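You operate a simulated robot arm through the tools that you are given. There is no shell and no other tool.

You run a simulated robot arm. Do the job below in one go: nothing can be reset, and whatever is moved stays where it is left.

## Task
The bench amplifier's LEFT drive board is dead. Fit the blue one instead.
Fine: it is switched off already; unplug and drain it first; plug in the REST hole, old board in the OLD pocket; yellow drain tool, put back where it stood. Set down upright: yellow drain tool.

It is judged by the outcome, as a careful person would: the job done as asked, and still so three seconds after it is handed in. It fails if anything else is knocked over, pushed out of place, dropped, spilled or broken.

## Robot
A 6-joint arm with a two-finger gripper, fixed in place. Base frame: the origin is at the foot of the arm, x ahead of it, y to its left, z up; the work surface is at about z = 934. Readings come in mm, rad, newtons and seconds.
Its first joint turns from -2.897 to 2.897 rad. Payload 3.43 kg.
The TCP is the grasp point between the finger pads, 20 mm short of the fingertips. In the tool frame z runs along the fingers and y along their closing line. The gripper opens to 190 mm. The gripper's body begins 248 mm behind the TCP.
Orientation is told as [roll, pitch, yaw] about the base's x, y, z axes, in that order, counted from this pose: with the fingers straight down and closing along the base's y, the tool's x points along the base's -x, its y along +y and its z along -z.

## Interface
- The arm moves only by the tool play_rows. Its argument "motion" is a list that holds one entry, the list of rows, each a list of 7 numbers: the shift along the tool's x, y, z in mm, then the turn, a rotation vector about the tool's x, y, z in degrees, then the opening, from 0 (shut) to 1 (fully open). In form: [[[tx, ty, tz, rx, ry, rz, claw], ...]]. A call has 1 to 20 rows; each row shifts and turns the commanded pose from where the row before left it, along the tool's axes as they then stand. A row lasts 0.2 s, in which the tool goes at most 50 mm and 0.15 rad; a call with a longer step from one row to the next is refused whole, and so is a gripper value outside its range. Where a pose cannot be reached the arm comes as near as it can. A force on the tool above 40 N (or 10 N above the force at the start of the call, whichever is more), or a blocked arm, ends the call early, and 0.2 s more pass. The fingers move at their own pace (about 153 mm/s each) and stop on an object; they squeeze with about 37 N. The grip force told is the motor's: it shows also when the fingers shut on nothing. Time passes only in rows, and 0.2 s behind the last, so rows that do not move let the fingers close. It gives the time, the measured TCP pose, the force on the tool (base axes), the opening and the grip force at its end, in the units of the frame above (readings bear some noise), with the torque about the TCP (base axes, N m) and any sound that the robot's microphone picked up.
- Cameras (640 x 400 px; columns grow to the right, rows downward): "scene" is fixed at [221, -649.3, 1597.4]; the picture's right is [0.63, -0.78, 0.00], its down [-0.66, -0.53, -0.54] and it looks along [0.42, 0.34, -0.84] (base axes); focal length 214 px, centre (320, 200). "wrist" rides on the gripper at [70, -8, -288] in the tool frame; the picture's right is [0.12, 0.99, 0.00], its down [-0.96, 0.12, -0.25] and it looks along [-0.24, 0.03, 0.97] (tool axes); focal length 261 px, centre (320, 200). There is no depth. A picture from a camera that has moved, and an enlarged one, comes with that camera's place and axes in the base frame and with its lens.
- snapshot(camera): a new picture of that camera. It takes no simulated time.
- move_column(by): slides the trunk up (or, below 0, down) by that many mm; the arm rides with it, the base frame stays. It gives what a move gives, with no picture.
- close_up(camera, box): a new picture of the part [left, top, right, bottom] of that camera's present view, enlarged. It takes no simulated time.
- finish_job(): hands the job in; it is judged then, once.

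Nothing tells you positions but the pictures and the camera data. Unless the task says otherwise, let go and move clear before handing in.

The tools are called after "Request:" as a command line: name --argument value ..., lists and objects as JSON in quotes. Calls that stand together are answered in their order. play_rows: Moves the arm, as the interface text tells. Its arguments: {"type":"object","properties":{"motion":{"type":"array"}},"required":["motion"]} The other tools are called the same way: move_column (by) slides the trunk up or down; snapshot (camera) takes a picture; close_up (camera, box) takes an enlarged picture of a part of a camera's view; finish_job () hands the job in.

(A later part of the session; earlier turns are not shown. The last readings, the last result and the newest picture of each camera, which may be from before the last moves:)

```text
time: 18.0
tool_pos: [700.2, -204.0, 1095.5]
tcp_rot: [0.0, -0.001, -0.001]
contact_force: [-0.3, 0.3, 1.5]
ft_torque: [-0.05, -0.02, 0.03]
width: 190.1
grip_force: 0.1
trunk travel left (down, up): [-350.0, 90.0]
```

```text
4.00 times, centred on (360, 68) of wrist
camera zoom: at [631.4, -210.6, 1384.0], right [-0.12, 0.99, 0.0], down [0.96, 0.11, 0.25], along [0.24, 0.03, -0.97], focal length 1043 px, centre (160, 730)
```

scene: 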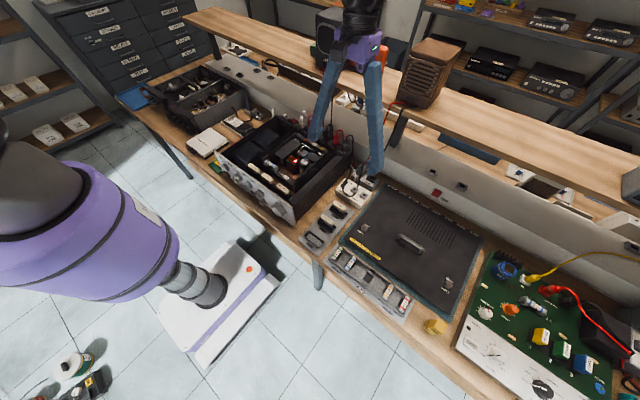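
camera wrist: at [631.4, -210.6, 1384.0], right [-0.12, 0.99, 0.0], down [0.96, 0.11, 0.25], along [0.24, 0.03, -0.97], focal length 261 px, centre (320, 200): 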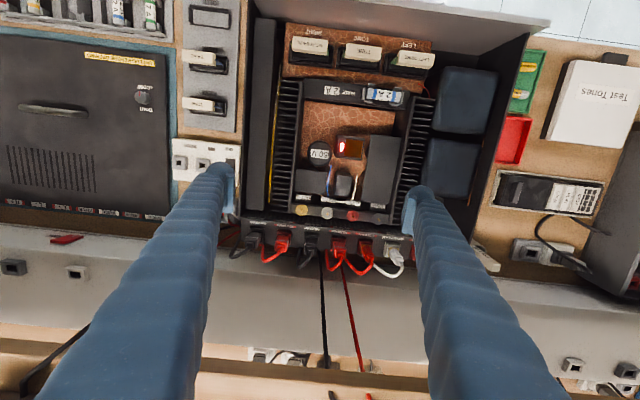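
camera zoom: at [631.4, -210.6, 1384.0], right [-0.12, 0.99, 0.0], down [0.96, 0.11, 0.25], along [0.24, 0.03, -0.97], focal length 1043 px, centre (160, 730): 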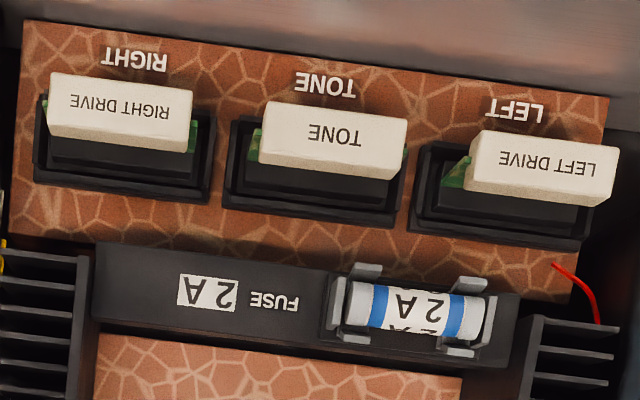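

RAIL post (red) is at about (763, −135, 940), the LEFT DRIVE handle at about (502, −79, 948). The lamp is lit, so RAIL is where I'll discharge. I go back for the drain tool.

Request:
play_rows --motion '[[[17.5, -42.6, 1, 0, 0, 0, 0.33], [17.5, -42.6, 1, 0, 0, 0, 0.33], [17.5, -42.6, 1, 0, 0, 0, 0.33], [17.5, -42.6, 1, 0, 0, 0, 0.33], [17.5, -42.6, 1, 0, 0, 0, 0.33], [17.5, -42.6, 1, 0, 0, 0, 0.33], [17.5, -42.6, 1, 0, 0, 0, 0.33], [17.5, -42.6, 1, 0, 0, 0, 0.33], [17.5, -42.6, 1, 0, 0, 0, 0.33], [17.5, -42.6, 1, 0, 0, 0, 0.33], [17.5, -42.6, 1, 0, 0, 0, 0.33], [17.5, -42.6, 1, 0, 0, 0, 0.33], [17.5, -42.6, 1, 0, 0, 0, 0.33], [17.5, -42.6, 1, 0, 0, 0, 0.33], [0, 0, 0, 0, 0, 0, 0.33]]]'

Request:
snapshot --camera "wrist"

Request:
close_up --camera "wrist" --box '[200, 100, 320, 200]'

```text
time: 21.2
tool_pos: [455.9, -799.7, 1082.6]
tcp_rot: [-0.001, 0.0, 0.0]
contact_force: [1.0, -0.7, 0.0]
ft_torque: [0.04, 0.01, 0.01]
width: 62.8
grip_force: 0.0
trunk travel left (down, up): [-350.0, 90.0]
```

```text
taken
camera wrist: at [386.0, -807.9, 1371.3], right [-0.12, 0.99, 0.0], down [0.96, 0.12, 0.25], along [0.25, 0.03, -0.97], focal length 261 px, centre (320, 200)
```

wrist: 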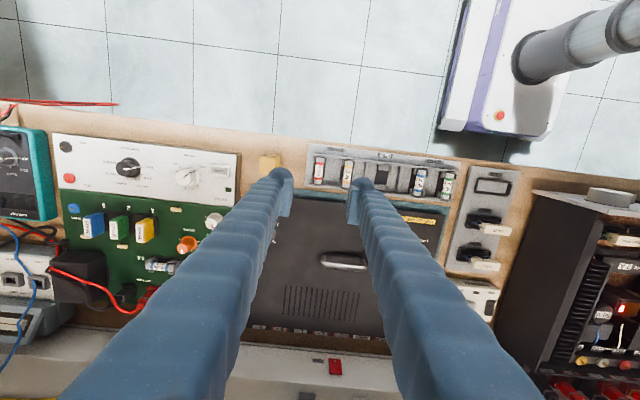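

```text
4.00 times, centred on (260, 150) of wrist
camera zoom: at [386.0, -807.9, 1371.3], right [-0.12, 0.99, 0.0], down [0.96, 0.12, 0.25], along [0.25, 0.03, -0.97], focal length 1043 px, centre (560, 400)
```

zoom: 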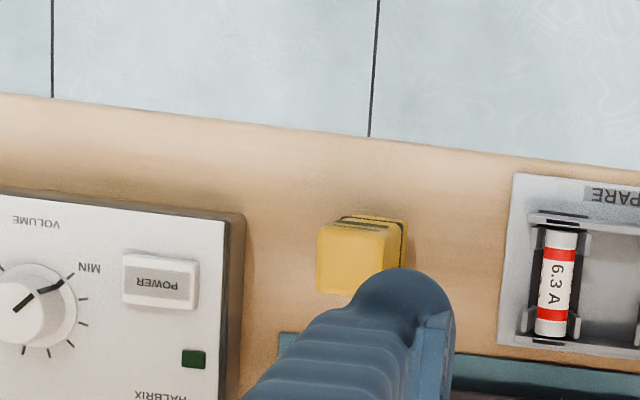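

Request:
play_rows --motion '[[[3.2, -31.4, 0, 0, 0, 0, 0.33], [3.2, -31.4, 0, 0, 0, 0, 0.33], [0, -31.4, 0, 0, 0, 0, 0.33], [0, 0, 24, 0, 0, 0, 0.33], [0, 0, 24, 0, 0, 0, 0.33], [0, 0, 24, 0, 0, 0, 0.33], [0, 0, 0, 0, 0, 0, 0.33]]]'

Request:
snapshot --camera "wrist"

Request:
close_up --camera "wrist" --box '[260, 130, 380, 230]'

Request:
close_up --camera "scene" --box '[400, 270, 480, 350]'

```text
time: 22.8
tool_pos: [447.7, -895.8, 1009.7]
tcp_rot: [0.0, -0.001, 0.0]
contact_force: [0.0, 0.4, 0.1]
ft_torque: [-0.02, -0.03, -0.02]
width: 62.6
grip_force: 0.1
trunk travel left (down, up): [-350.0, 90.0]
```

```text
taken
camera wrist: at [377.2, -902.6, 1299.1], right [-0.12, 0.99, 0.0], down [0.96, 0.12, 0.25], along [0.25, 0.03, -0.97], focal length 261 px, centre (320, 200)
```

wrist: 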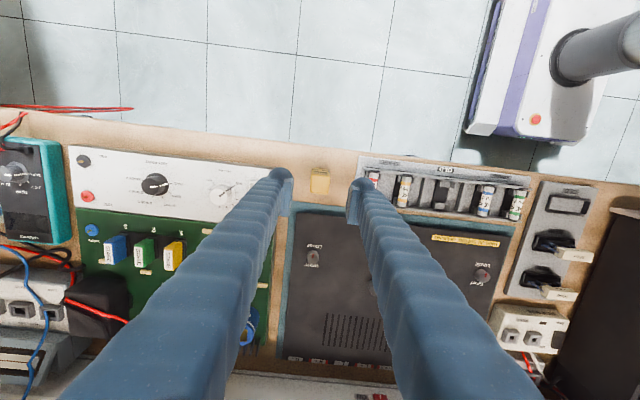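

```text
4.00 times, centred on (320, 180) of wrist
camera zoom: at [377.2, -902.6, 1299.1], right [-0.12, 0.99, 0.0], down [0.96, 0.12, 0.25], along [0.25, 0.03, -0.97], focal length 1043 px, centre (320, 280)
```

zoom: 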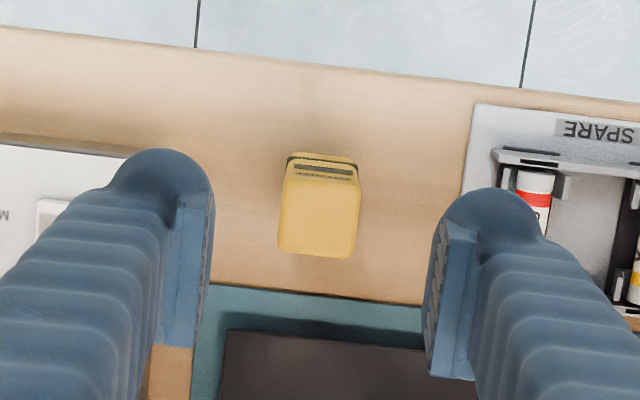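

```text
5.00 times, centred on (440, 310) of scene
camera zoom: at [221.0, -649.3, 1597.4], right [0.63, -0.78, 0.0], down [-0.66, -0.53, -0.54], along [0.42, 0.34, -0.84], focal length 1072 px, centre (-280, -350)
```

zoom: 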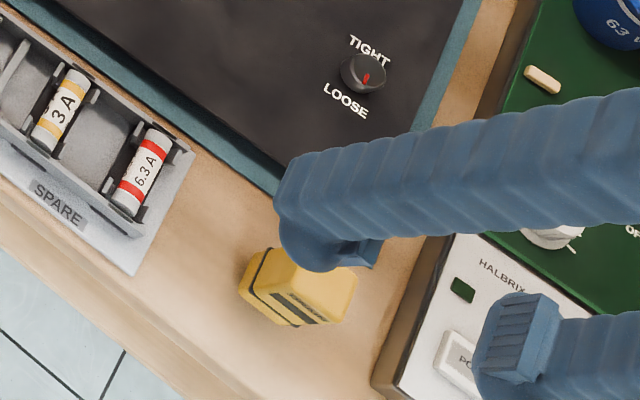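

Request:
play_rows --motion '[[[2.5, 1, 25, 0, 0, 0, 0.33], [0, 0, 25, 0, 0, 0, 0.33], [0, 0, 25, 0, 0, 0, 0.33], [0, 0, 25, 0, 0, 0, 0.33], [0, 0, 20, 0, 0, 0, 0.33], [0, 0, 11, 0, 0, 0, 0.33], [0, 0, 0, 0, 0, 0, 0.33]]]'

Request:
close_up --camera "wrist" --box '[260, 130, 380, 230]'

Request:
close_up --camera "scene" --box '[400, 290, 480, 350]'

```text
time: 24.4
tool_pos: [444.9, -893.8, 876.6]
tcp_rot: [0.0, -0.001, 0.0]
contact_force: [0.1, 0.3, 0.0]
ft_torque: [-0.01, -0.03, -0.01]
width: 62.8
grip_force: 0.1
trunk travel left (down, up): [-350.0, 90.0]
```

```text
4.00 times, centred on (320, 180) of wrist
camera zoom: at [375.3, -901.9, 1166.8], right [-0.12, 0.99, 0.0], down [0.96, 0.12, 0.25], along [0.25, 0.03, -0.97], focal length 1043 px, centre (320, 280)
```

zoom: 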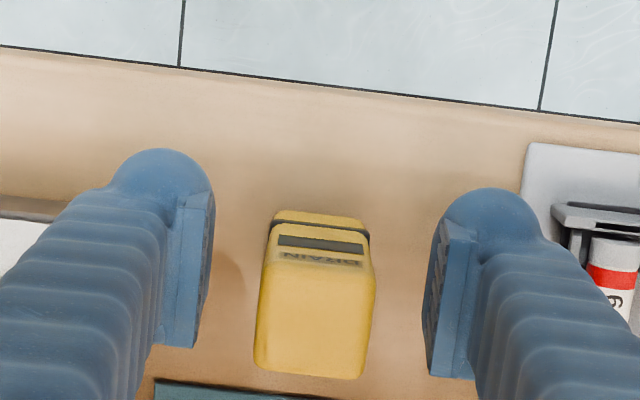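

```text
6.67 times, centred on (440, 320) of scene
camera zoom: at [221.0, -649.3, 1597.4], right [0.63, -0.78, 0.0], down [-0.66, -0.53, -0.54], along [0.42, 0.34, -0.84], focal length 1430 px, centre (-480, -600)
```

zoom: 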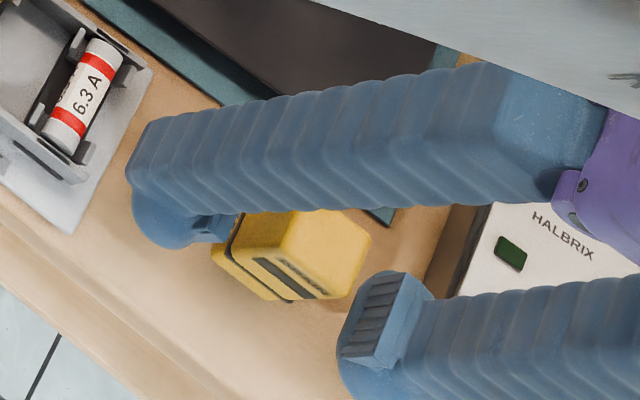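

Request:
play_rows --motion '[[[0, 0, 0, 0, 0, 0, 0.22], [0, 0, 0, 0, 0, 0, 0.17], [0, 0, 0, 0, 0, 0, 0.0], [0, 0, 0, 0, 0, 0, 0.0]]]'

Request:
close_up --camera "wrist" --box '[260, 130, 380, 230]'

```text
time: 25.4
tool_pos: [445.4, -894.3, 878.7]
tcp_rot: [0.0, 0.0, -0.001]
contact_force: [0.3, -0.2, 0.2]
ft_torque: [0.01, -0.05, -0.01]
width: 28.7
grip_force: 36.7
trunk travel left (down, up): [-350.0, 90.0]
```

```text
4.00 times, centred on (320, 180) of wrist
camera zoom: at [375.4, -901.8, 1166.9], right [-0.12, 0.99, 0.0], down [0.96, 0.12, 0.25], along [0.25, 0.03, -0.97], focal length 1043 px, centre (320, 280)
```

zoom: 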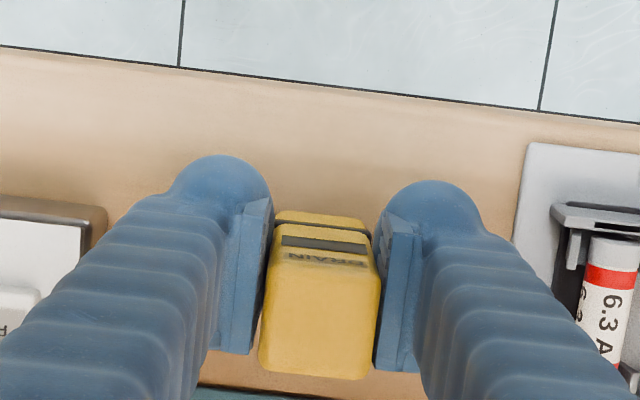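

Gripped. I lift it straight up and carry it over the lid to the amplifier's terminal strip, keeping well above everything.

Request:
play_rows --motion '[[[0, 0, -20, 0, 0, 0, 0], [0, 0, -40, 0, 0, 0, 0], [0, 0, -45, 0, 0, 0, 0], [0, 0, -45, 0, 0, 0, 0], [0, 0, -45, 0, 0, 0, 0], [0, 0, -25, 0, 0, 0, 0], [0, 0, 0, 0, 0, 0, 0]]]'

Request:
snapshot --camera "wrist"

Request:
close_up --camera "scene" --box '[400, 270, 500, 350]'

```text
time: 27.0
tool_pos: [446.2, -893.0, 1098.4]
tcp_rot: [0.0, 0.001, 0.001]
contact_force: [0.5, 0.0, -1.3]
ft_torque: [0.02, 0.01, -0.02]
width: 28.9
grip_force: 36.8
trunk travel left (down, up): [-350.0, 90.0]
```

```text
taken
camera wrist: at [375.5, -901.7, 1387.8], right [-0.12, 0.99, 0.0], down [0.96, 0.12, 0.25], along [0.24, 0.03, -0.97], focal length 261 px, centre (320, 200)
```

wrist: 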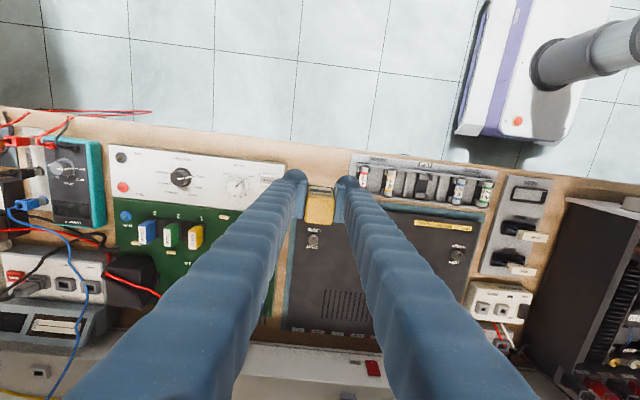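

```text
5.00 times, centred on (450, 310) of scene
camera zoom: at [221.0, -649.3, 1597.4], right [0.63, -0.78, 0.0], down [-0.66, -0.53, -0.54], along [0.42, 0.34, -0.84], focal length 1072 px, centre (-330, -350)
```

zoom: 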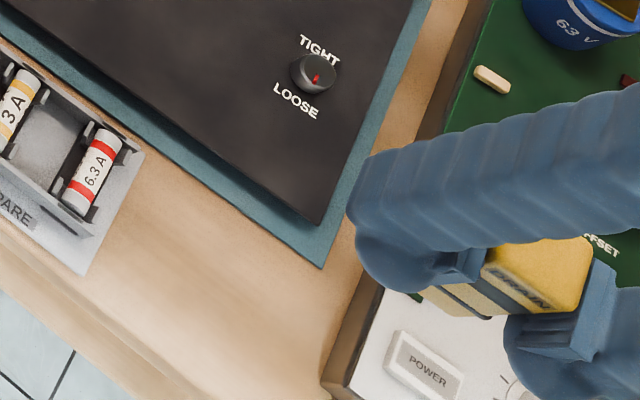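

Request:
play_rows --motion '[[[-18.34, 44.62, 0, 0, 0, 0, 0], [-18.34, 44.62, 0, 0, 0, 0, 0], [-18.34, 44.62, 0, 0, 0, 0, 0], [-18.34, 44.62, 0, 0, 0, 0, 0], [-18.34, 44.62, 0, 0, 0, 0, 0], [-18.34, 44.62, 0, 0, 0, 0, 0], [-18.34, 44.62, 0, 0, 0, 0, 0], [-18.34, 44.62, 0, 0, 0, 0, 0], [-18.34, 44.62, 0, 0, 0, 0, 0], [-18.34, 44.62, 0, 0, 0, 0, 0], [-18.34, 44.62, 0, 0, 0, 0, 0], [-18.34, 44.62, 0, 0, 0, 0, 0], [-18.34, 44.62, 0, 0, 0, 0, 0], [-18.34, 44.62, 0, 0, 0, 0, 0], [-18.34, 44.62, 0, 0, 0, 0, 0], [-18.34, 44.62, 0, 0, 0, 0, 0], [-18.34, 44.62, 0, 0, 0, 0, 0], [0, 0, 0, 0, 0, 0, 0]]]'

Request:
snapshot --camera "wrist"

Request:
close_up --camera "scene" --box '[270, 90, 370, 170]'

Request:
close_up --camera "wrist" --box '[260, 130, 380, 230]'

```text
time: 30.8
tool_pos: [754.3, -134.0, 1096.8]
tcp_rot: [0.0, 0.002, -0.001]
contact_force: [0.0, 0.5, -1.3]
ft_torque: [-0.07, 0.0, 0.02]
width: 28.7
grip_force: 36.8
trunk travel left (down, up): [-350.0, 90.0]
```

```text
taken
camera wrist: at [685.9, -141.6, 1385.9], right [-0.12, 0.99, 0.0], down [0.96, 0.11, 0.25], along [0.24, 0.03, -0.97], focal length 261 px, centre (320, 200)
```

wrist: 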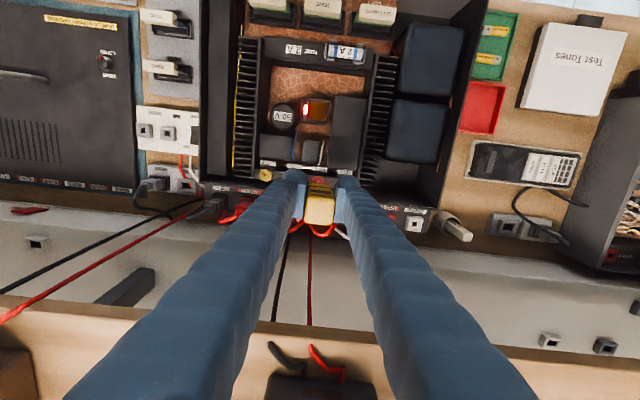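

```text
5.00 times, centred on (320, 130) of scene
camera zoom: at [221.0, -649.3, 1597.4], right [0.63, -0.78, 0.0], down [-0.66, -0.53, -0.54], along [0.42, 0.34, -0.84], focal length 1072 px, centre (320, 550)
```

zoom: 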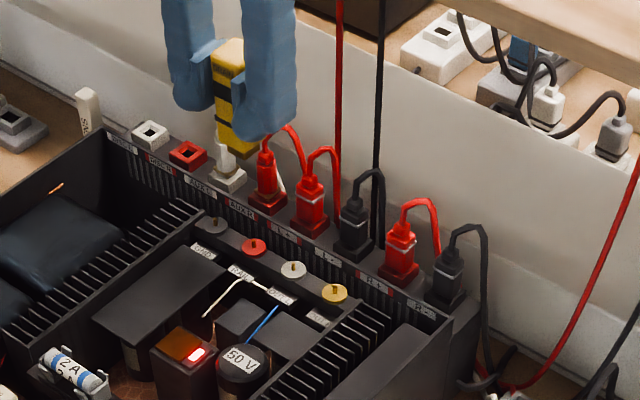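

```text
4.00 times, centred on (320, 180) of wrist
camera zoom: at [685.9, -141.6, 1385.9], right [-0.12, 0.99, 0.0], down [0.96, 0.11, 0.25], along [0.24, 0.03, -0.97], focal length 1043 px, centre (320, 280)
```

zoom: 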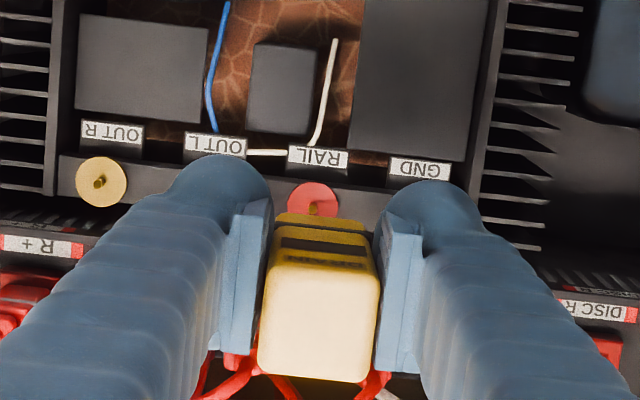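

The tool hangs over RAIL; I lower most of the way and check alignment before touching.

Request:
play_rows --motion '[[[-1.5, -1, 20, 0, 0, 0, 0], [0, 0, 20, 0, 0, 0, 0], [0, 0, 20, 0, 0, 0, 0], [0, 0, 15, 0, 0, 0, 0], [0, 0, 5, 0, 0, 0, 0], [0, 0, 0, 0, 0, 0, 0]]]'

Request:
close_up --camera "scene" --box '[285, 110, 345, 160]'

Request:
close_up --camera "wrist" --box '[260, 130, 380, 230]'

```text
time: 32.2
tool_pos: [758.3, -135.3, 1016.6]
tcp_rot: [0.0, 0.002, 0.0]
contact_force: [-0.4, -0.2, -1.1]
ft_torque: [-0.02, 0.01, -0.04]
width: 28.6
grip_force: 36.6
trunk travel left (down, up): [-350.0, 90.0]
```

```text
8.00 times, centred on (315, 135) of scene
camera zoom: at [221.0, -649.3, 1597.4], right [0.63, -0.78, 0.0], down [-0.66, -0.53, -0.54], along [0.42, 0.34, -0.84], focal length 1716 px, centre (360, 720)
```

zoom: 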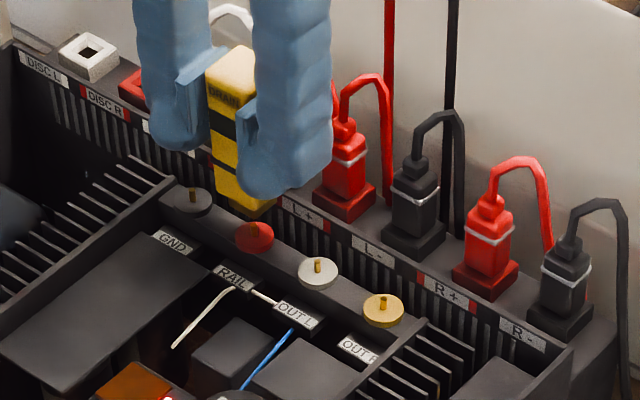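

```text
4.00 times, centred on (320, 180) of wrist
camera zoom: at [689.0, -143.6, 1306.3], right [-0.12, 0.99, 0.0], down [0.96, 0.12, 0.25], along [0.24, 0.03, -0.97], focal length 1043 px, centre (320, 280)
```

zoom: 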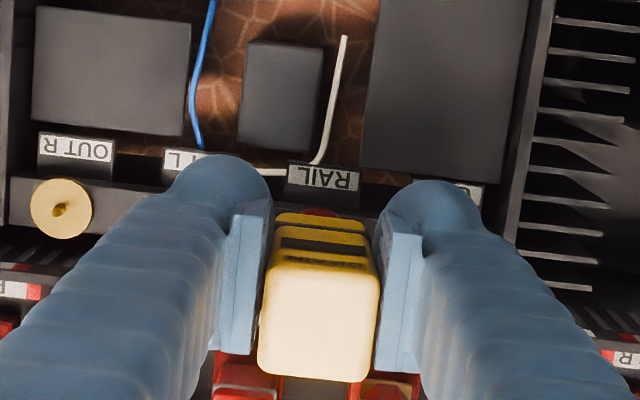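

Request:
play_rows --motion '[[[0, 0, 8, 0, 0, 0, 0], [0, 0, 6, 0, 0, 0, 0], [0, 0, 0, 0, 0, 0, 0]]]'

Request:
close_up --camera "scene" --box '[290, 120, 330, 150]'

Request:
close_up --camera "wrist" --box '[290, 160, 350, 200]'

```text
time: 33.0
tool_pos: [758.3, -135.8, 1002.7]
tcp_rot: [-0.001, 0.002, 0.0]
contact_force: [0.3, 0.6, -1.2]
ft_torque: [-0.01, 0.04, 0.0]
width: 28.6
grip_force: 37.5
trunk travel left (down, up): [-350.0, 90.0]
```

```text
13.33 times, centred on (310, 135) of scene
camera zoom: at [221.0, -649.3, 1597.4], right [0.63, -0.78, 0.0], down [-0.66, -0.53, -0.54], along [0.42, 0.34, -0.84], focal length 2860 px, centre (453, 1067)
```

zoom: 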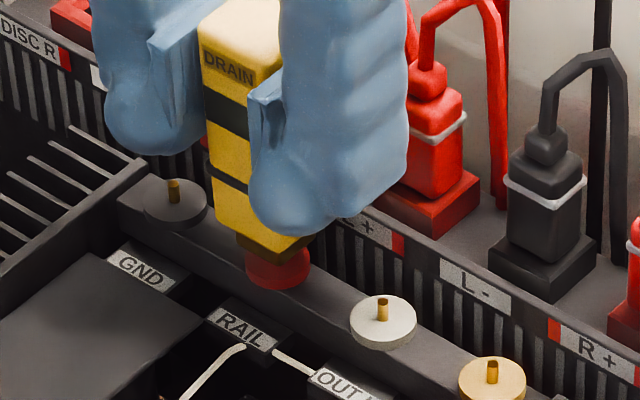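

```text
10.00 times, centred on (320, 180) of wrist
camera zoom: at [688.6, -143.5, 1292.1], right [-0.12, 0.99, 0.0], down [0.96, 0.12, 0.25], along [0.24, 0.03, -0.97], focal length 2606 px, centre (320, 400)
```

zoom: 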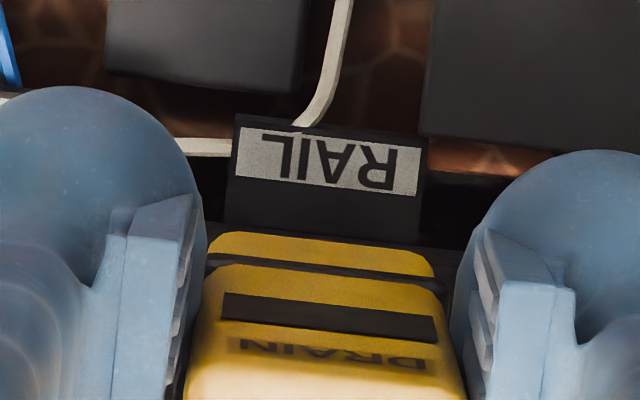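

The stub sits right over the red RAIL post. I lower gently until contact.

Request:
play_rows --motion '[[[0, 0, 2.5, 0, 0, 0, 0], [0, 0, 2.5, 0, 0, 0, 0], [0, 0, 0, 0, 0, 0, 0]]]'

Request:
close_up --camera "scene" --box '[290, 120, 330, 150]'

Request:
close_up --camera "wrist" --box '[260, 100, 380, 200]'

```text
time: 33.8
tool_pos: [758.3, -134.6, 996.5]
tcp_rot: [0.001, 0.002, 0.001]
contact_force: [-0.4, -0.5, -2.4]
ft_torque: [0.0, 0.0, 0.03]
width: 29.2
grip_force: 36.6
trunk travel left (down, up): [-350.0, 90.0]
```

```text
13.33 times, centred on (310, 135) of scene
camera zoom: at [221.0, -649.3, 1597.4], right [0.63, -0.78, 0.0], down [-0.66, -0.53, -0.54], along [0.42, 0.34, -0.84], focal length 2860 px, centre (453, 1067)
```

zoom: 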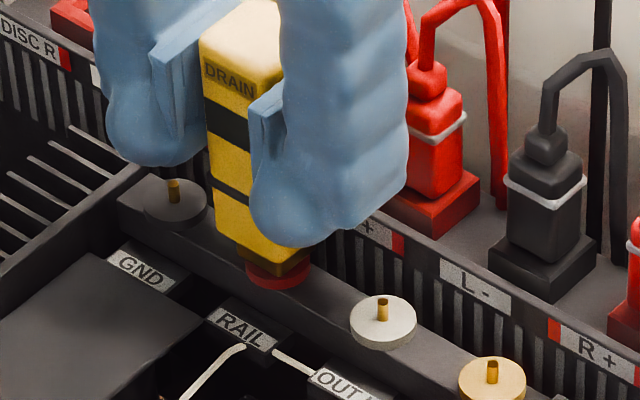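

```text
4.00 times, centred on (320, 150) of wrist
camera zoom: at [688.9, -143.3, 1287.3], right [-0.12, 0.99, 0.0], down [0.96, 0.12, 0.25], along [0.24, 0.03, -0.97], focal length 1043 px, centre (320, 400)
```

zoom: 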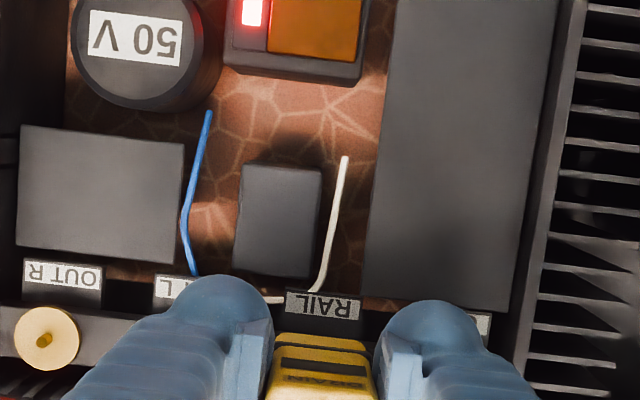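

Request:
play_rows --motion '[[[0, 0, 2, 0, 0, 0, 0], [0, 0, 2, 0, 0, 0, 0], [0, 0, 0, 0, 0, 0, 0]]]'

Request:
close_up --camera "scene" --box '[285, 120, 330, 165]'

```text
time: 34.6
tool_pos: [758.1, -136.6, 995.4]
tcp_rot: [-0.001, -0.002, 0.0]
contact_force: [1.3, 2.1, 18.0]
ft_torque: [0.29, -0.13, 0.03]
width: 28.6
grip_force: 36.9
trunk travel left (down, up): [-350.0, 90.0]
```

```text
8.89 times, centred on (308, 142) of scene
camera zoom: at [221.0, -649.3, 1597.4], right [0.63, -0.78, 0.0], down [-0.66, -0.53, -0.54], along [0.42, 0.34, -0.84], focal length 1906 px, centre (431, 711)
```

zoom: 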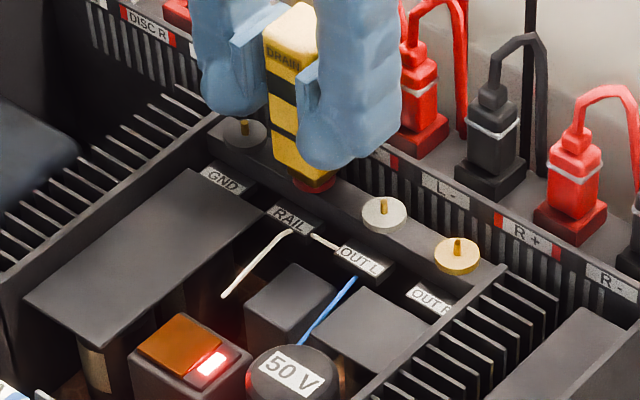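

Contact made (18 N) on the RAIL post. I hold here and watch the lamp.

Request:
play_rows --motion '[[[0, 0, 0, 0, 0, 0, 0], [0, 0, 0, 0, 0, 0, 0], [0, 0, 0, 0, 0, 0, 0], [0, 0, 0, 0, 0, 0, 0], [0, 0, 0, 0, 0, 0, 0], [0, 0, 0, 0, 0, 0, 0], [0, 0, 0, 0, 0, 0, 0], [0, 0, 0, 0, 0, 0, 0], [0, 0, 0, 0, 0, 0, 0], [0, 0, 0, 0, 0, 0, 0]]]'

Request:
close_up --camera "scene" --box '[285, 120, 330, 165]'

Request:
close_up --camera "wrist" --box '[260, 100, 380, 200]'

```text
time: 36.8
tool_pos: [758.2, -136.9, 994.8]
tcp_rot: [0.0, -0.002, 0.0]
contact_force: [8.9, -1.1, 31.9]
ft_torque: [0.0, -0.6, -0.05]
width: 28.8
grip_force: 37.0
trunk travel left (down, up): [-350.0, 90.0]
```

```text
8.89 times, centred on (308, 142) of scene
camera zoom: at [221.0, -649.3, 1597.4], right [0.63, -0.78, 0.0], down [-0.66, -0.53, -0.54], along [0.42, 0.34, -0.84], focal length 1906 px, centre (431, 711)
```

zoom: 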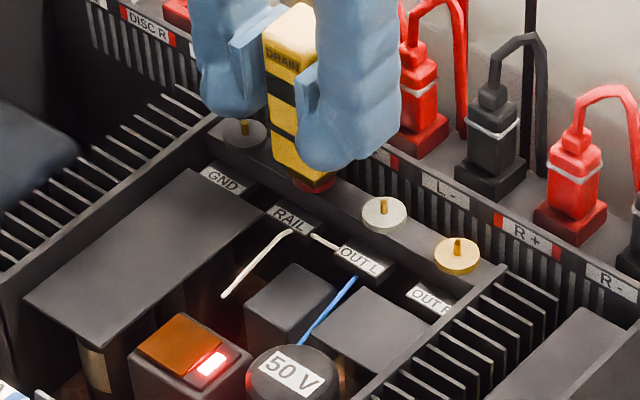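

```text
4.00 times, centred on (320, 150) of wrist
camera zoom: at [687.3, -143.8, 1284.1], right [-0.12, 0.99, 0.0], down [0.96, 0.12, 0.25], along [0.25, 0.03, -0.97], focal length 1043 px, centre (320, 400)
```

zoom: 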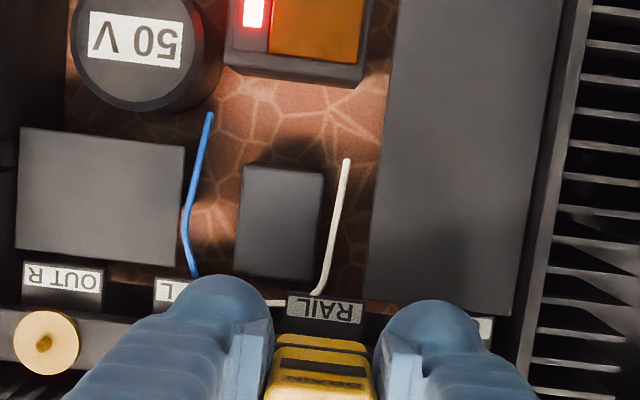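

Request:
play_rows --motion '[[[0, 0, -1.5, 0, 0, 0, 0], [0, 0, 0, 0, 0, 0, 0], [0, 0, 0, 0, 0, 0, 0], [0, 0, 0, 0, 0, 0, 0], [0, 0, 0, 0, 0, 0, 0], [0, 0, 0, 0, 0, 0, 0], [0, 0, 0, 0, 0, 0, 0], [0, 0, 0, 0, 0, 0, 0], [0, 0, 0, 0, 0, 0, 0], [0, 0, 0, 0, 0, 0, 0], [0, 0, 0, 0, 0, 0, 0], [0, 0, 0, 0, 0, 0, 0], [0, 0, 0, 0, 0, 0, 0], [0, 0, 0, 0, 0, 0, 0]]]'

Request:
close_up --camera "scene" --box '[285, 120, 330, 165]'

Request:
close_up --camera "wrist" --box '[260, 80, 380, 180]'

```text
time: 39.8
tool_pos: [758.5, -136.9, 994.5]
tcp_rot: [0.0, 0.003, 0.001]
contact_force: [-0.4, 0.3, -1.0]
ft_torque: [-0.02, 0.02, 0.01]
width: 28.9
grip_force: 37.1
trunk travel left (down, up): [-350.0, 90.0]
```

```text
8.89 times, centred on (308, 142) of scene
camera zoom: at [221.0, -649.3, 1597.4], right [0.63, -0.78, 0.0], down [-0.66, -0.53, -0.54], along [0.42, 0.34, -0.84], focal length 1906 px, centre (431, 711)
```

zoom: 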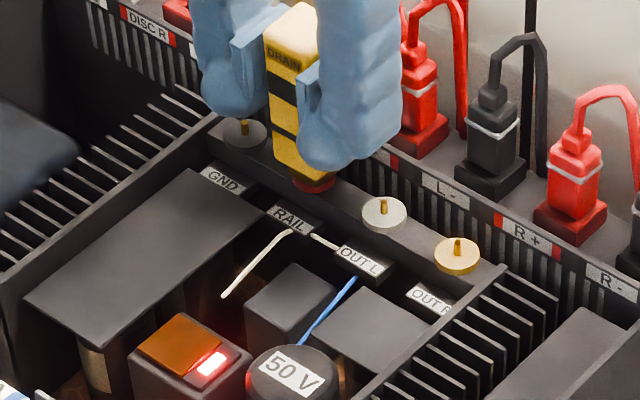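

```text
4.00 times, centred on (320, 130) of wrist
camera zoom: at [688.5, -144.2, 1284.2], right [-0.12, 0.99, 0.0], down [0.96, 0.12, 0.25], along [0.24, 0.03, -0.97], focal length 1043 px, centre (320, 480)
```

zoom: 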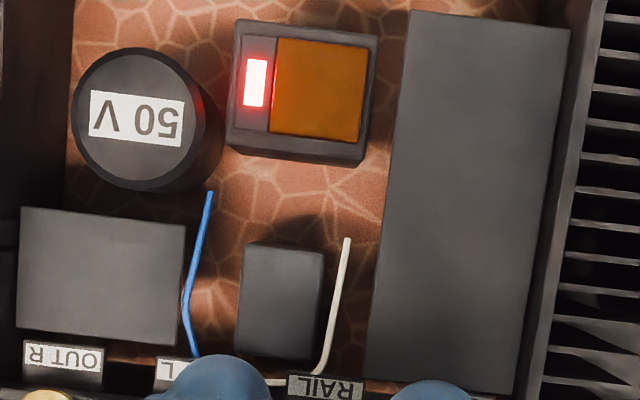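

The lamp stays lit with the tool on RAIL, so that may not be the drain spot. There is an amber pad beside the lamp, and the tester's "63 V" can has a similar amber square; I look closer at both.

Request:
close_up --camera "scene" --box '[480, 240, 560, 310]'

Request:
close_up --camera "scene" --box '[285, 145, 320, 175]'

Request:
close_up --camera "wrist" --box '[290, 80, 345, 125]'

Request:
snapshot --camera "wrist"

```text
5.71 times, centred on (520, 275) of scene
camera zoom: at [221.0, -649.3, 1597.4], right [0.63, -0.78, 0.0], down [-0.66, -0.53, -0.54], along [0.42, 0.34, -0.84], focal length 1226 px, centre (-823, -229)
```

zoom: 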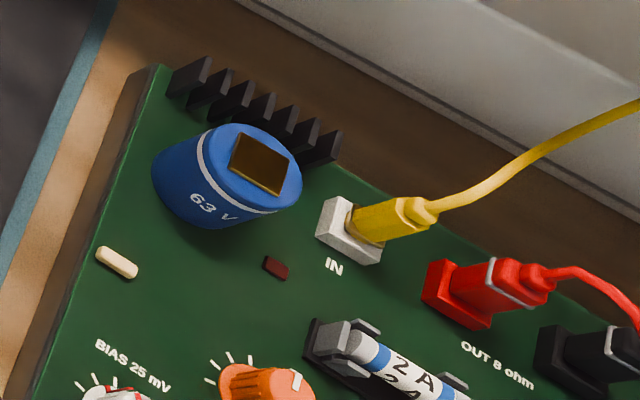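

```text
13.33 times, centred on (302, 160) of scene
camera zoom: at [221.0, -649.3, 1597.4], right [0.63, -0.78, 0.0], down [-0.66, -0.53, -0.54], along [0.42, 0.34, -0.84], focal length 2860 px, centre (553, 733)
```

zoom: 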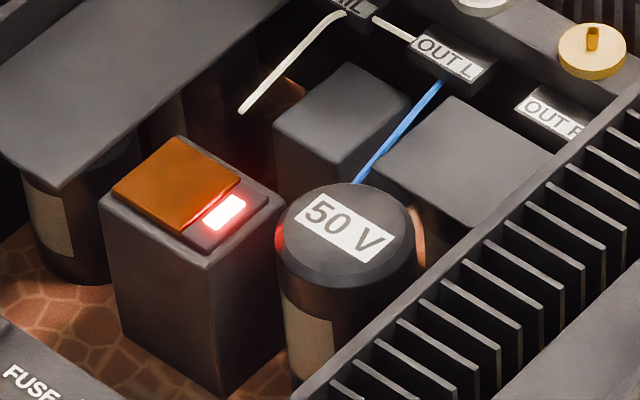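

```text
8.89 times, centred on (318, 102) of wrist
camera zoom: at [688.5, -144.2, 1284.2], right [-0.12, 0.99, 0.0], down [0.96, 0.12, 0.25], along [0.24, 0.03, -0.97], focal length 2317 px, centre (342, 1067)
```

zoom: 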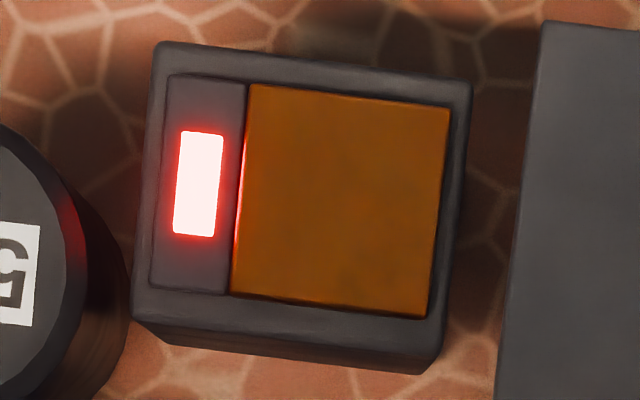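

```text
taken
camera wrist: at [688.5, -144.2, 1284.2], right [-0.12, 0.99, 0.0], down [0.96, 0.12, 0.25], along [0.24, 0.03, -0.97], focal length 261 px, centre (320, 200)
```

wrist: 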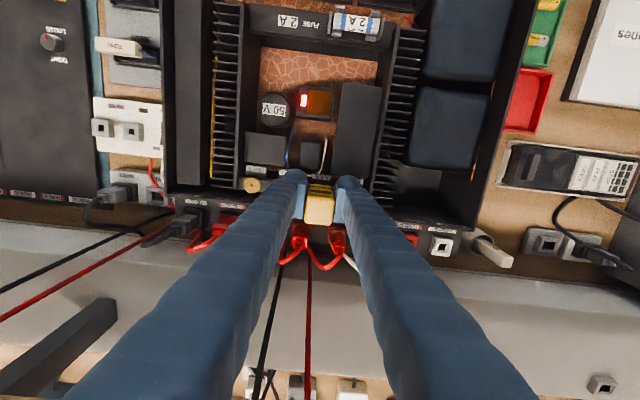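

The amber square is a copper contact plate on the charged capacitor (the tester's has one too), centred near (649.5, −149, ~920). I lift off RAIL and set the tool over that plate.

Request:
play_rows --motion '[[[0, 0, -20, 0, 0, 0, 0], [0, 0, -35, 0, 0, 0, 0], [38.6, -4.3, 0, 0, 0, 0, 0], [38.6, -4.3, 0, 0, 0, 0, 0], [38.6, -4.3, 0, 0, 0, 0, 0], [0, 0, 25, 0, 0, 0, 0], [0, 0, 20, 0, 0, 0, 0], [0, 0, 0, 0, 0, 0, 0]]]'

Request:
close_up --camera "scene" --box '[275, 125, 330, 175]'

Request:
close_up --camera "wrist" --box '[260, 130, 380, 230]'

```text
time: 41.6
tool_pos: [641.2, -149.3, 1005.0]
tcp_rot: [0.001, 0.003, -0.001]
contact_force: [-0.2, 0.1, -0.5]
ft_torque: [-0.03, 0.04, -0.03]
width: 29.0
grip_force: 37.2
trunk travel left (down, up): [-350.0, 90.0]
```

```text
8.00 times, centred on (302, 150) of scene
camera zoom: at [221.0, -649.3, 1597.4], right [0.63, -0.78, 0.0], down [-0.66, -0.53, -0.54], along [0.42, 0.34, -0.84], focal length 1716 px, centre (460, 600)
```

zoom: 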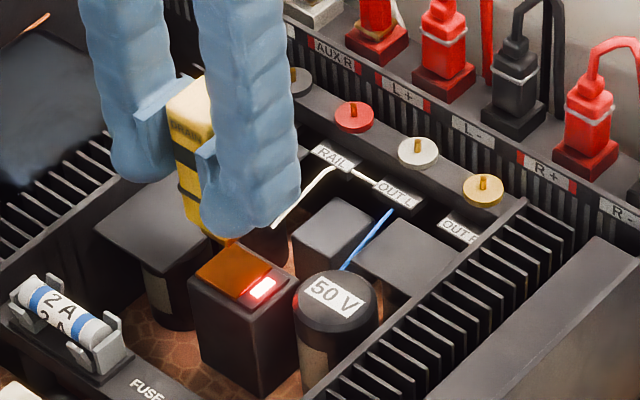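

```text
4.00 times, centred on (320, 180) of wrist
camera zoom: at [571.7, -156.8, 1294.0], right [-0.12, 0.99, 0.0], down [0.96, 0.12, 0.25], along [0.24, 0.03, -0.97], focal length 1043 px, centre (320, 280)
```

zoom: 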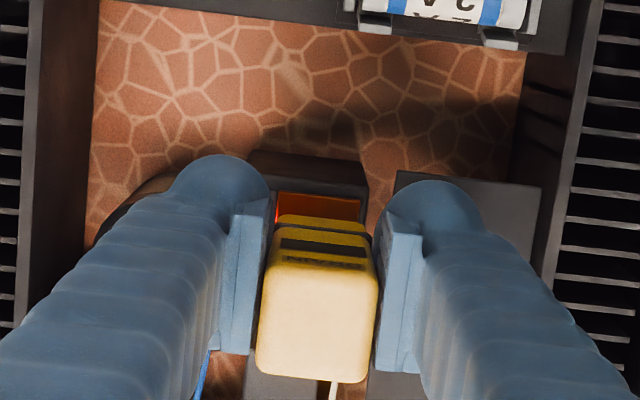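

Request:
play_rows --motion '[[[0, 0, 10, 0, 0, 0, 0], [0, 0, 6, 0, 0, 0, 0], [0, 0, 0, 0, 0, 0, 0]]]'

Request:
close_up --camera "scene" --box '[280, 135, 320, 165]'

Request:
close_up --camera "wrist" --box '[290, 150, 350, 190]'

```text
time: 42.4
tool_pos: [640.5, -150.4, 988.8]
tcp_rot: [0.001, -0.001, 0.001]
contact_force: [-0.6, -0.6, -0.9]
ft_torque: [-0.01, 0.02, 0.03]
width: 28.6
grip_force: 37.4
trunk travel left (down, up): [-350.0, 90.0]
```

```text
13.33 times, centred on (300, 150) of scene
camera zoom: at [221.0, -649.3, 1597.4], right [0.63, -0.78, 0.0], down [-0.66, -0.53, -0.54], along [0.42, 0.34, -0.84], focal length 2860 px, centre (587, 867)
```

zoom: 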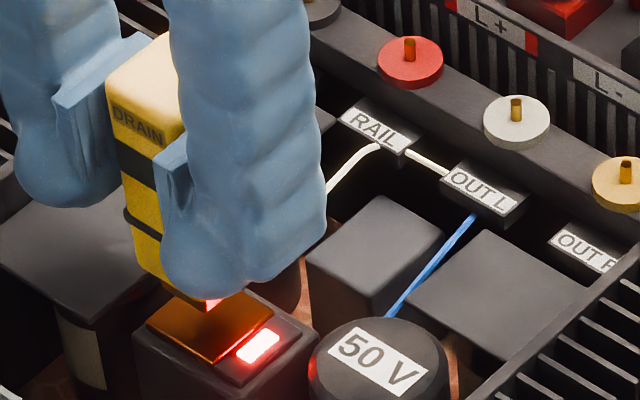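

```text
10.00 times, centred on (320, 170) of wrist
camera zoom: at [572.3, -156.4, 1278.3], right [-0.12, 0.99, 0.0], down [0.96, 0.12, 0.25], along [0.24, 0.03, -0.97], focal length 2606 px, centre (320, 500)
```

zoom: 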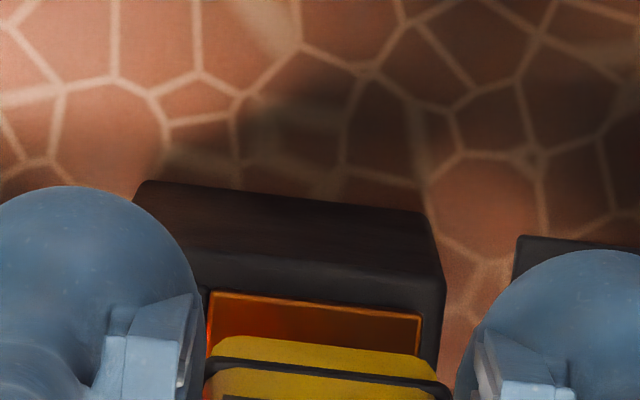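

Request:
play_rows --motion '[[[0, 0, 4, 0, 0, 0, 0], [0, 0, 3, 0, 0, 0, 0], [0, 0, 0, 0, 0, 0, 0]]]'

Request:
close_up --camera "scene" --box '[280, 135, 320, 165]'

```text
time: 43.2
tool_pos: [642.1, -147.9, 983.3]
tcp_rot: [0.001, 0.002, 0.001]
contact_force: [-0.5, -0.6, -1.2]
ft_torque: [0.01, 0.0, 0.03]
width: 28.8
grip_force: 37.0
trunk travel left (down, up): [-350.0, 90.0]
```

```text
13.33 times, centred on (300, 150) of scene
camera zoom: at [221.0, -649.3, 1597.4], right [0.63, -0.78, 0.0], down [-0.66, -0.53, -0.54], along [0.42, 0.34, -0.84], focal length 2860 px, centre (587, 867)
```

zoom: 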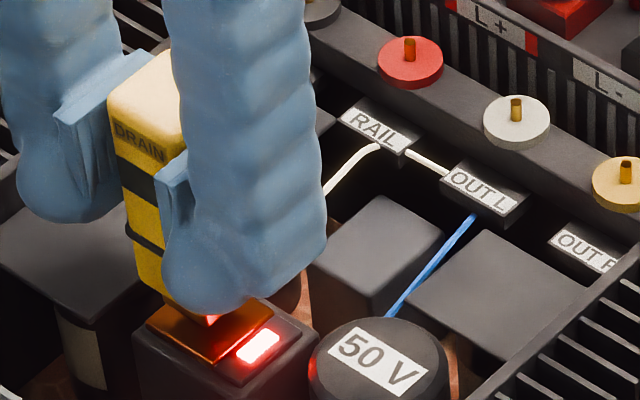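

Request:
play_rows --motion '[[[0, 0, 2, 0, 0, 0, 0], [0, 0, 2, 0, 0, 0, 0], [0, 0, 0, 0, 0, 0, 0]]]'

Request:
close_up --camera "scene" --box '[285, 145, 310, 165]'

```text
time: 44.0
tool_pos: [641.9, -148.3, 978.9]
tcp_rot: [0.0, 0.001, 0.001]
contact_force: [0.0, 0.3, -1.6]
ft_torque: [-0.01, 0.01, 0.02]
width: 29.1
grip_force: 37.3
trunk travel left (down, up): [-350.0, 90.0]
```

```text
16.00 times, centred on (298, 155) of scene
camera zoom: at [221.0, -649.3, 1597.4], right [0.63, -0.78, 0.0], down [-0.66, -0.53, -0.54], along [0.42, 0.34, -0.84], focal length 3432 px, centre (680, 920)
```

zoom: 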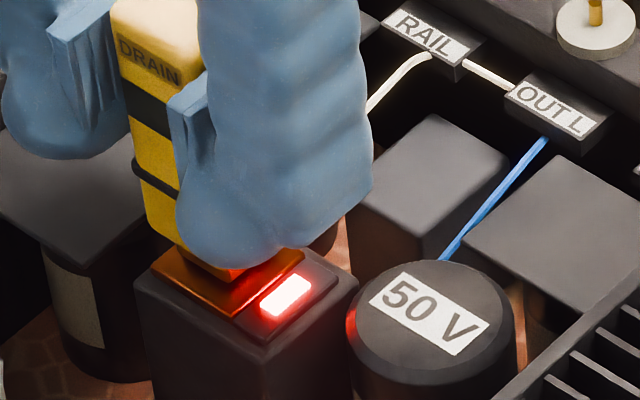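

Request:
play_rows --motion '[[[0, 0, 1.5, 0, 0, 0, 0], [0, 0, 1.5, 0, 0, 0, 0], [0, 0, 0, 0, 0, 0, 0], [0, 0, 0, 0, 0, 0, 0]]]'

Request:
close_up --camera "scene" --box '[285, 145, 310, 165]'

```text
time: 45.0
tool_pos: [641.7, -148.3, 976.7]
tcp_rot: [0.001, -0.001, 0.001]
contact_force: [-3.1, 2.3, 13.1]
ft_torque: [0.08, 0.16, -0.04]
width: 28.8
grip_force: 37.4
trunk travel left (down, up): [-350.0, 90.0]
```

```text
16.00 times, centred on (298, 155) of scene
camera zoom: at [221.0, -649.3, 1597.4], right [0.63, -0.78, 0.0], down [-0.66, -0.53, -0.54], along [0.42, 0.34, -0.84], focal length 3432 px, centre (680, 920)
```

zoom: 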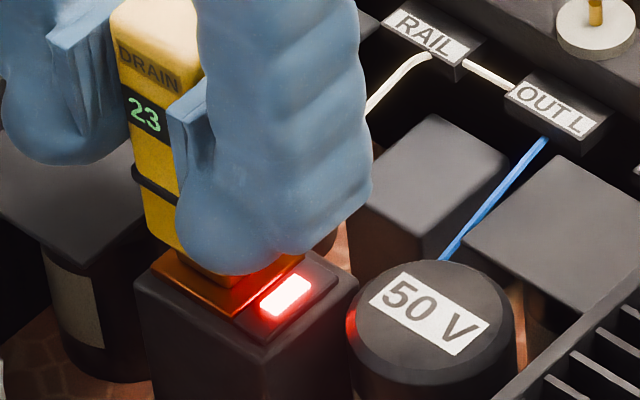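

The tool's display woke up and reads 23 — it is draining. I hold it there until it reaches zero and the lamp goes out.

Request:
play_rows --motion '[[[0, 0, 0, 0, 0, 0, 0], [0, 0, 0, 0, 0, 0, 0], [0, 0, 0, 0, 0, 0, 0], [0, 0, 0, 0, 0, 0, 0], [0, 0, 0, 0, 0, 0, 0], [0, 0, 0, 0, 0, 0, 0], [0, 0, 0, 0, 0, 0, 0]]]'

Request:
close_up --camera "scene" --box '[285, 145, 310, 165]'

```text
time: 46.6
tool_pos: [641.1, -149.6, 976.9]
tcp_rot: [0.001, -0.001, 0.0]
contact_force: [0.6, 0.4, 17.5]
ft_torque: [0.03, -0.01, -0.01]
width: 28.6
grip_force: 37.3
trunk travel left (down, up): [-350.0, 90.0]
```

```text
16.00 times, centred on (298, 155) of scene
camera zoom: at [221.0, -649.3, 1597.4], right [0.63, -0.78, 0.0], down [-0.66, -0.53, -0.54], along [0.42, 0.34, -0.84], focal length 3432 px, centre (680, 920)
```

zoom: 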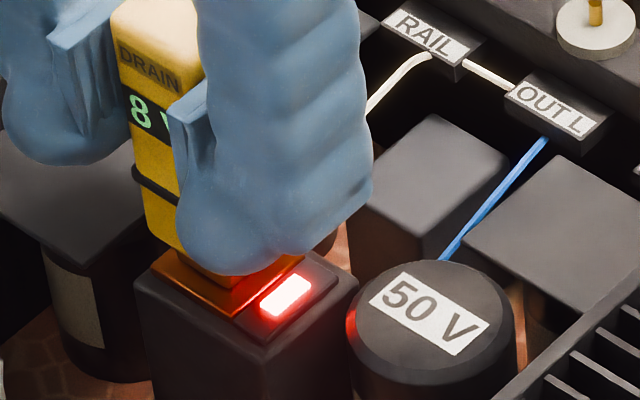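

Now it reads 8 V. I keep holding.

Request:
play_rows --motion '[[[0, 0, 0, 0, 0, 0, 0], [0, 0, 0, 0, 0, 0, 0], [0, 0, 0, 0, 0, 0, 0], [0, 0, 0, 0, 0, 0, 0], [0, 0, 0, 0, 0, 0, 0], [0, 0, 0, 0, 0, 0, 0], [0, 0, 0, 0, 0, 0, 0], [0, 0, 0, 0, 0, 0, 0], [0, 0, 0, 0, 0, 0, 0], [0, 0, 0, 0, 0, 0, 0], [0, 0, 0, 0, 0, 0, 0], [0, 0, 0, 0, 0, 0, 0], [0, 0, 0, 0, 0, 0, 0], [0, 0, 0, 0, 0, 0, 0], [0, 0, 0, 0, 0, 0, 0]]]'

Request:
close_up --camera "scene" --box '[285, 145, 310, 165]'

```text
time: 49.8
tool_pos: [642.1, -149.7, 976.6]
tcp_rot: [-0.001, 0.0, 0.001]
contact_force: [2.2, 0.4, 14.5]
ft_torque: [0.03, -0.02, -0.04]
width: 29.1
grip_force: 37.2
trunk travel left (down, up): [-350.0, 90.0]
```

```text
16.00 times, centred on (298, 155) of scene
camera zoom: at [221.0, -649.3, 1597.4], right [0.63, -0.78, 0.0], down [-0.66, -0.53, -0.54], along [0.42, 0.34, -0.84], focal length 3432 px, centre (680, 920)
```

zoom: 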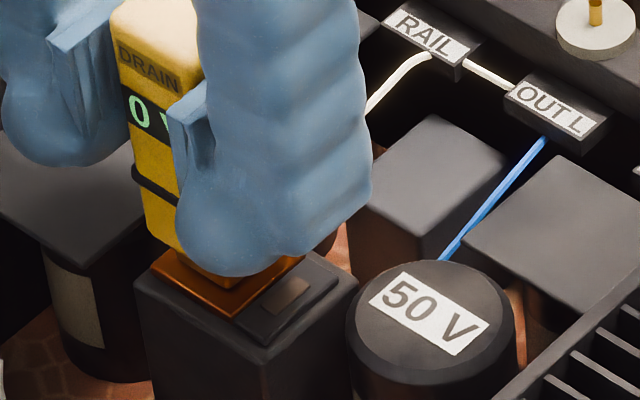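

Drained: 0 V and the lamp is out. I lift the tool and carry it back to where it stood.

Request:
play_rows --motion '[[[0, 0, 0, 0, 0, 0, 0], [0, 0, 0, 0, 0, 0, 0], [0, 0, 0, 0, 0, 0, 0], [0, 0, 0, 0, 0, 0, 0], [0, 0, -20, 0, 0, 0, 0], [0, 0, -30, 0, 0, 0, 0], [0, 0, -35, 0, 0, 0, 0], [0, 0, -36.5, 0, 0, 0, 0], [0, 0, 0, 0, 0, 0, 0]]]'

Request:
close_up --camera "scene" --box '[270, 110, 340, 175]'

```text
time: 51.8
tool_pos: [642.5, -147.0, 1097.7]
tcp_rot: [0.001, 0.001, 0.0]
contact_force: [0.8, 0.6, -2.4]
ft_torque: [-0.03, 0.02, 0.01]
width: 28.7
grip_force: 37.0
trunk travel left (down, up): [-350.0, 90.0]
```

```text
6.15 times, centred on (305, 142) of scene
camera zoom: at [221.0, -649.3, 1597.4], right [0.63, -0.78, 0.0], down [-0.66, -0.53, -0.54], along [0.42, 0.34, -0.84], focal length 1320 px, centre (412, 554)
```

zoom: 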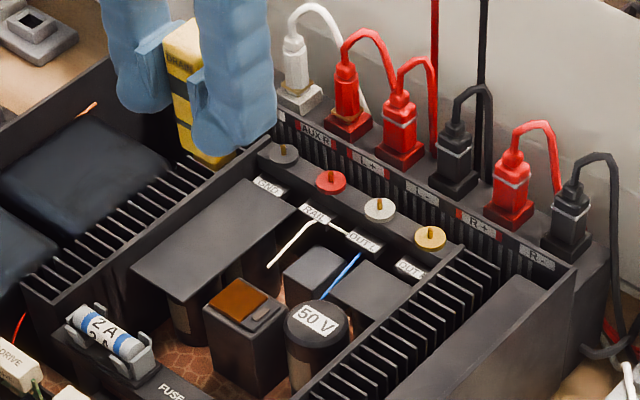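

Request:
play_rows --motion '[[[12.3425, -46.54, 0, 0, 0, 0, 0], [12.3425, -46.54, 0, 0, 0, 0, 0], [12.3425, -46.54, 0, 0, 0, 0, 0], [12.3425, -46.54, 0, 0, 0, 0, 0], [12.3425, -46.54, 0, 0, 0, 0, 0], [12.3425, -46.54, 0, 0, 0, 0, 0], [12.3425, -46.54, 0, 0, 0, 0, 0], [12.3425, -46.54, 0, 0, 0, 0, 0], [12.3425, -46.54, 0, 0, 0, 0, 0], [12.3425, -46.54, 0, 0, 0, 0, 0], [12.3425, -46.54, 0, 0, 0, 0, 0], [12.3425, -46.54, 0, 0, 0, 0, 0], [12.3425, -46.54, 0, 0, 0, 0, 0], [12.3425, -46.54, 0, 0, 0, 0, 0], [12.3425, -46.54, 0, 0, 0, 0, 0], [12.3425, -46.54, 0, 0, 0, 0, 0], [0, 0, 0, 0, 0, 0, 0]]]'

Request:
close_up --camera "wrist" --box '[260, 130, 380, 230]'

```text
time: 55.4
tool_pos: [443.5, -894.3, 1096.2]
tcp_rot: [0.0, 0.0, -0.001]
contact_force: [-1.0, -0.6, -1.0]
ft_torque: [0.1, -0.01, 0.03]
width: 28.8
grip_force: 36.9
trunk travel left (down, up): [-350.0, 90.0]
```

```text
4.00 times, centred on (320, 180) of wrist
camera zoom: at [374.9, -901.4, 1386.0], right [-0.12, 0.99, 0.0], down [0.96, 0.12, 0.25], along [0.25, 0.03, -0.97], focal length 1043 px, centre (320, 280)
```

zoom: 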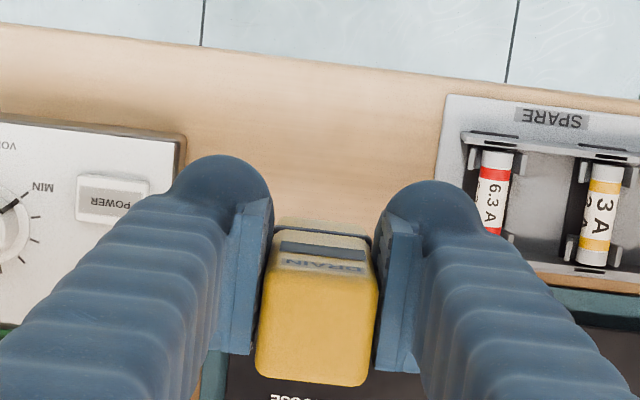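

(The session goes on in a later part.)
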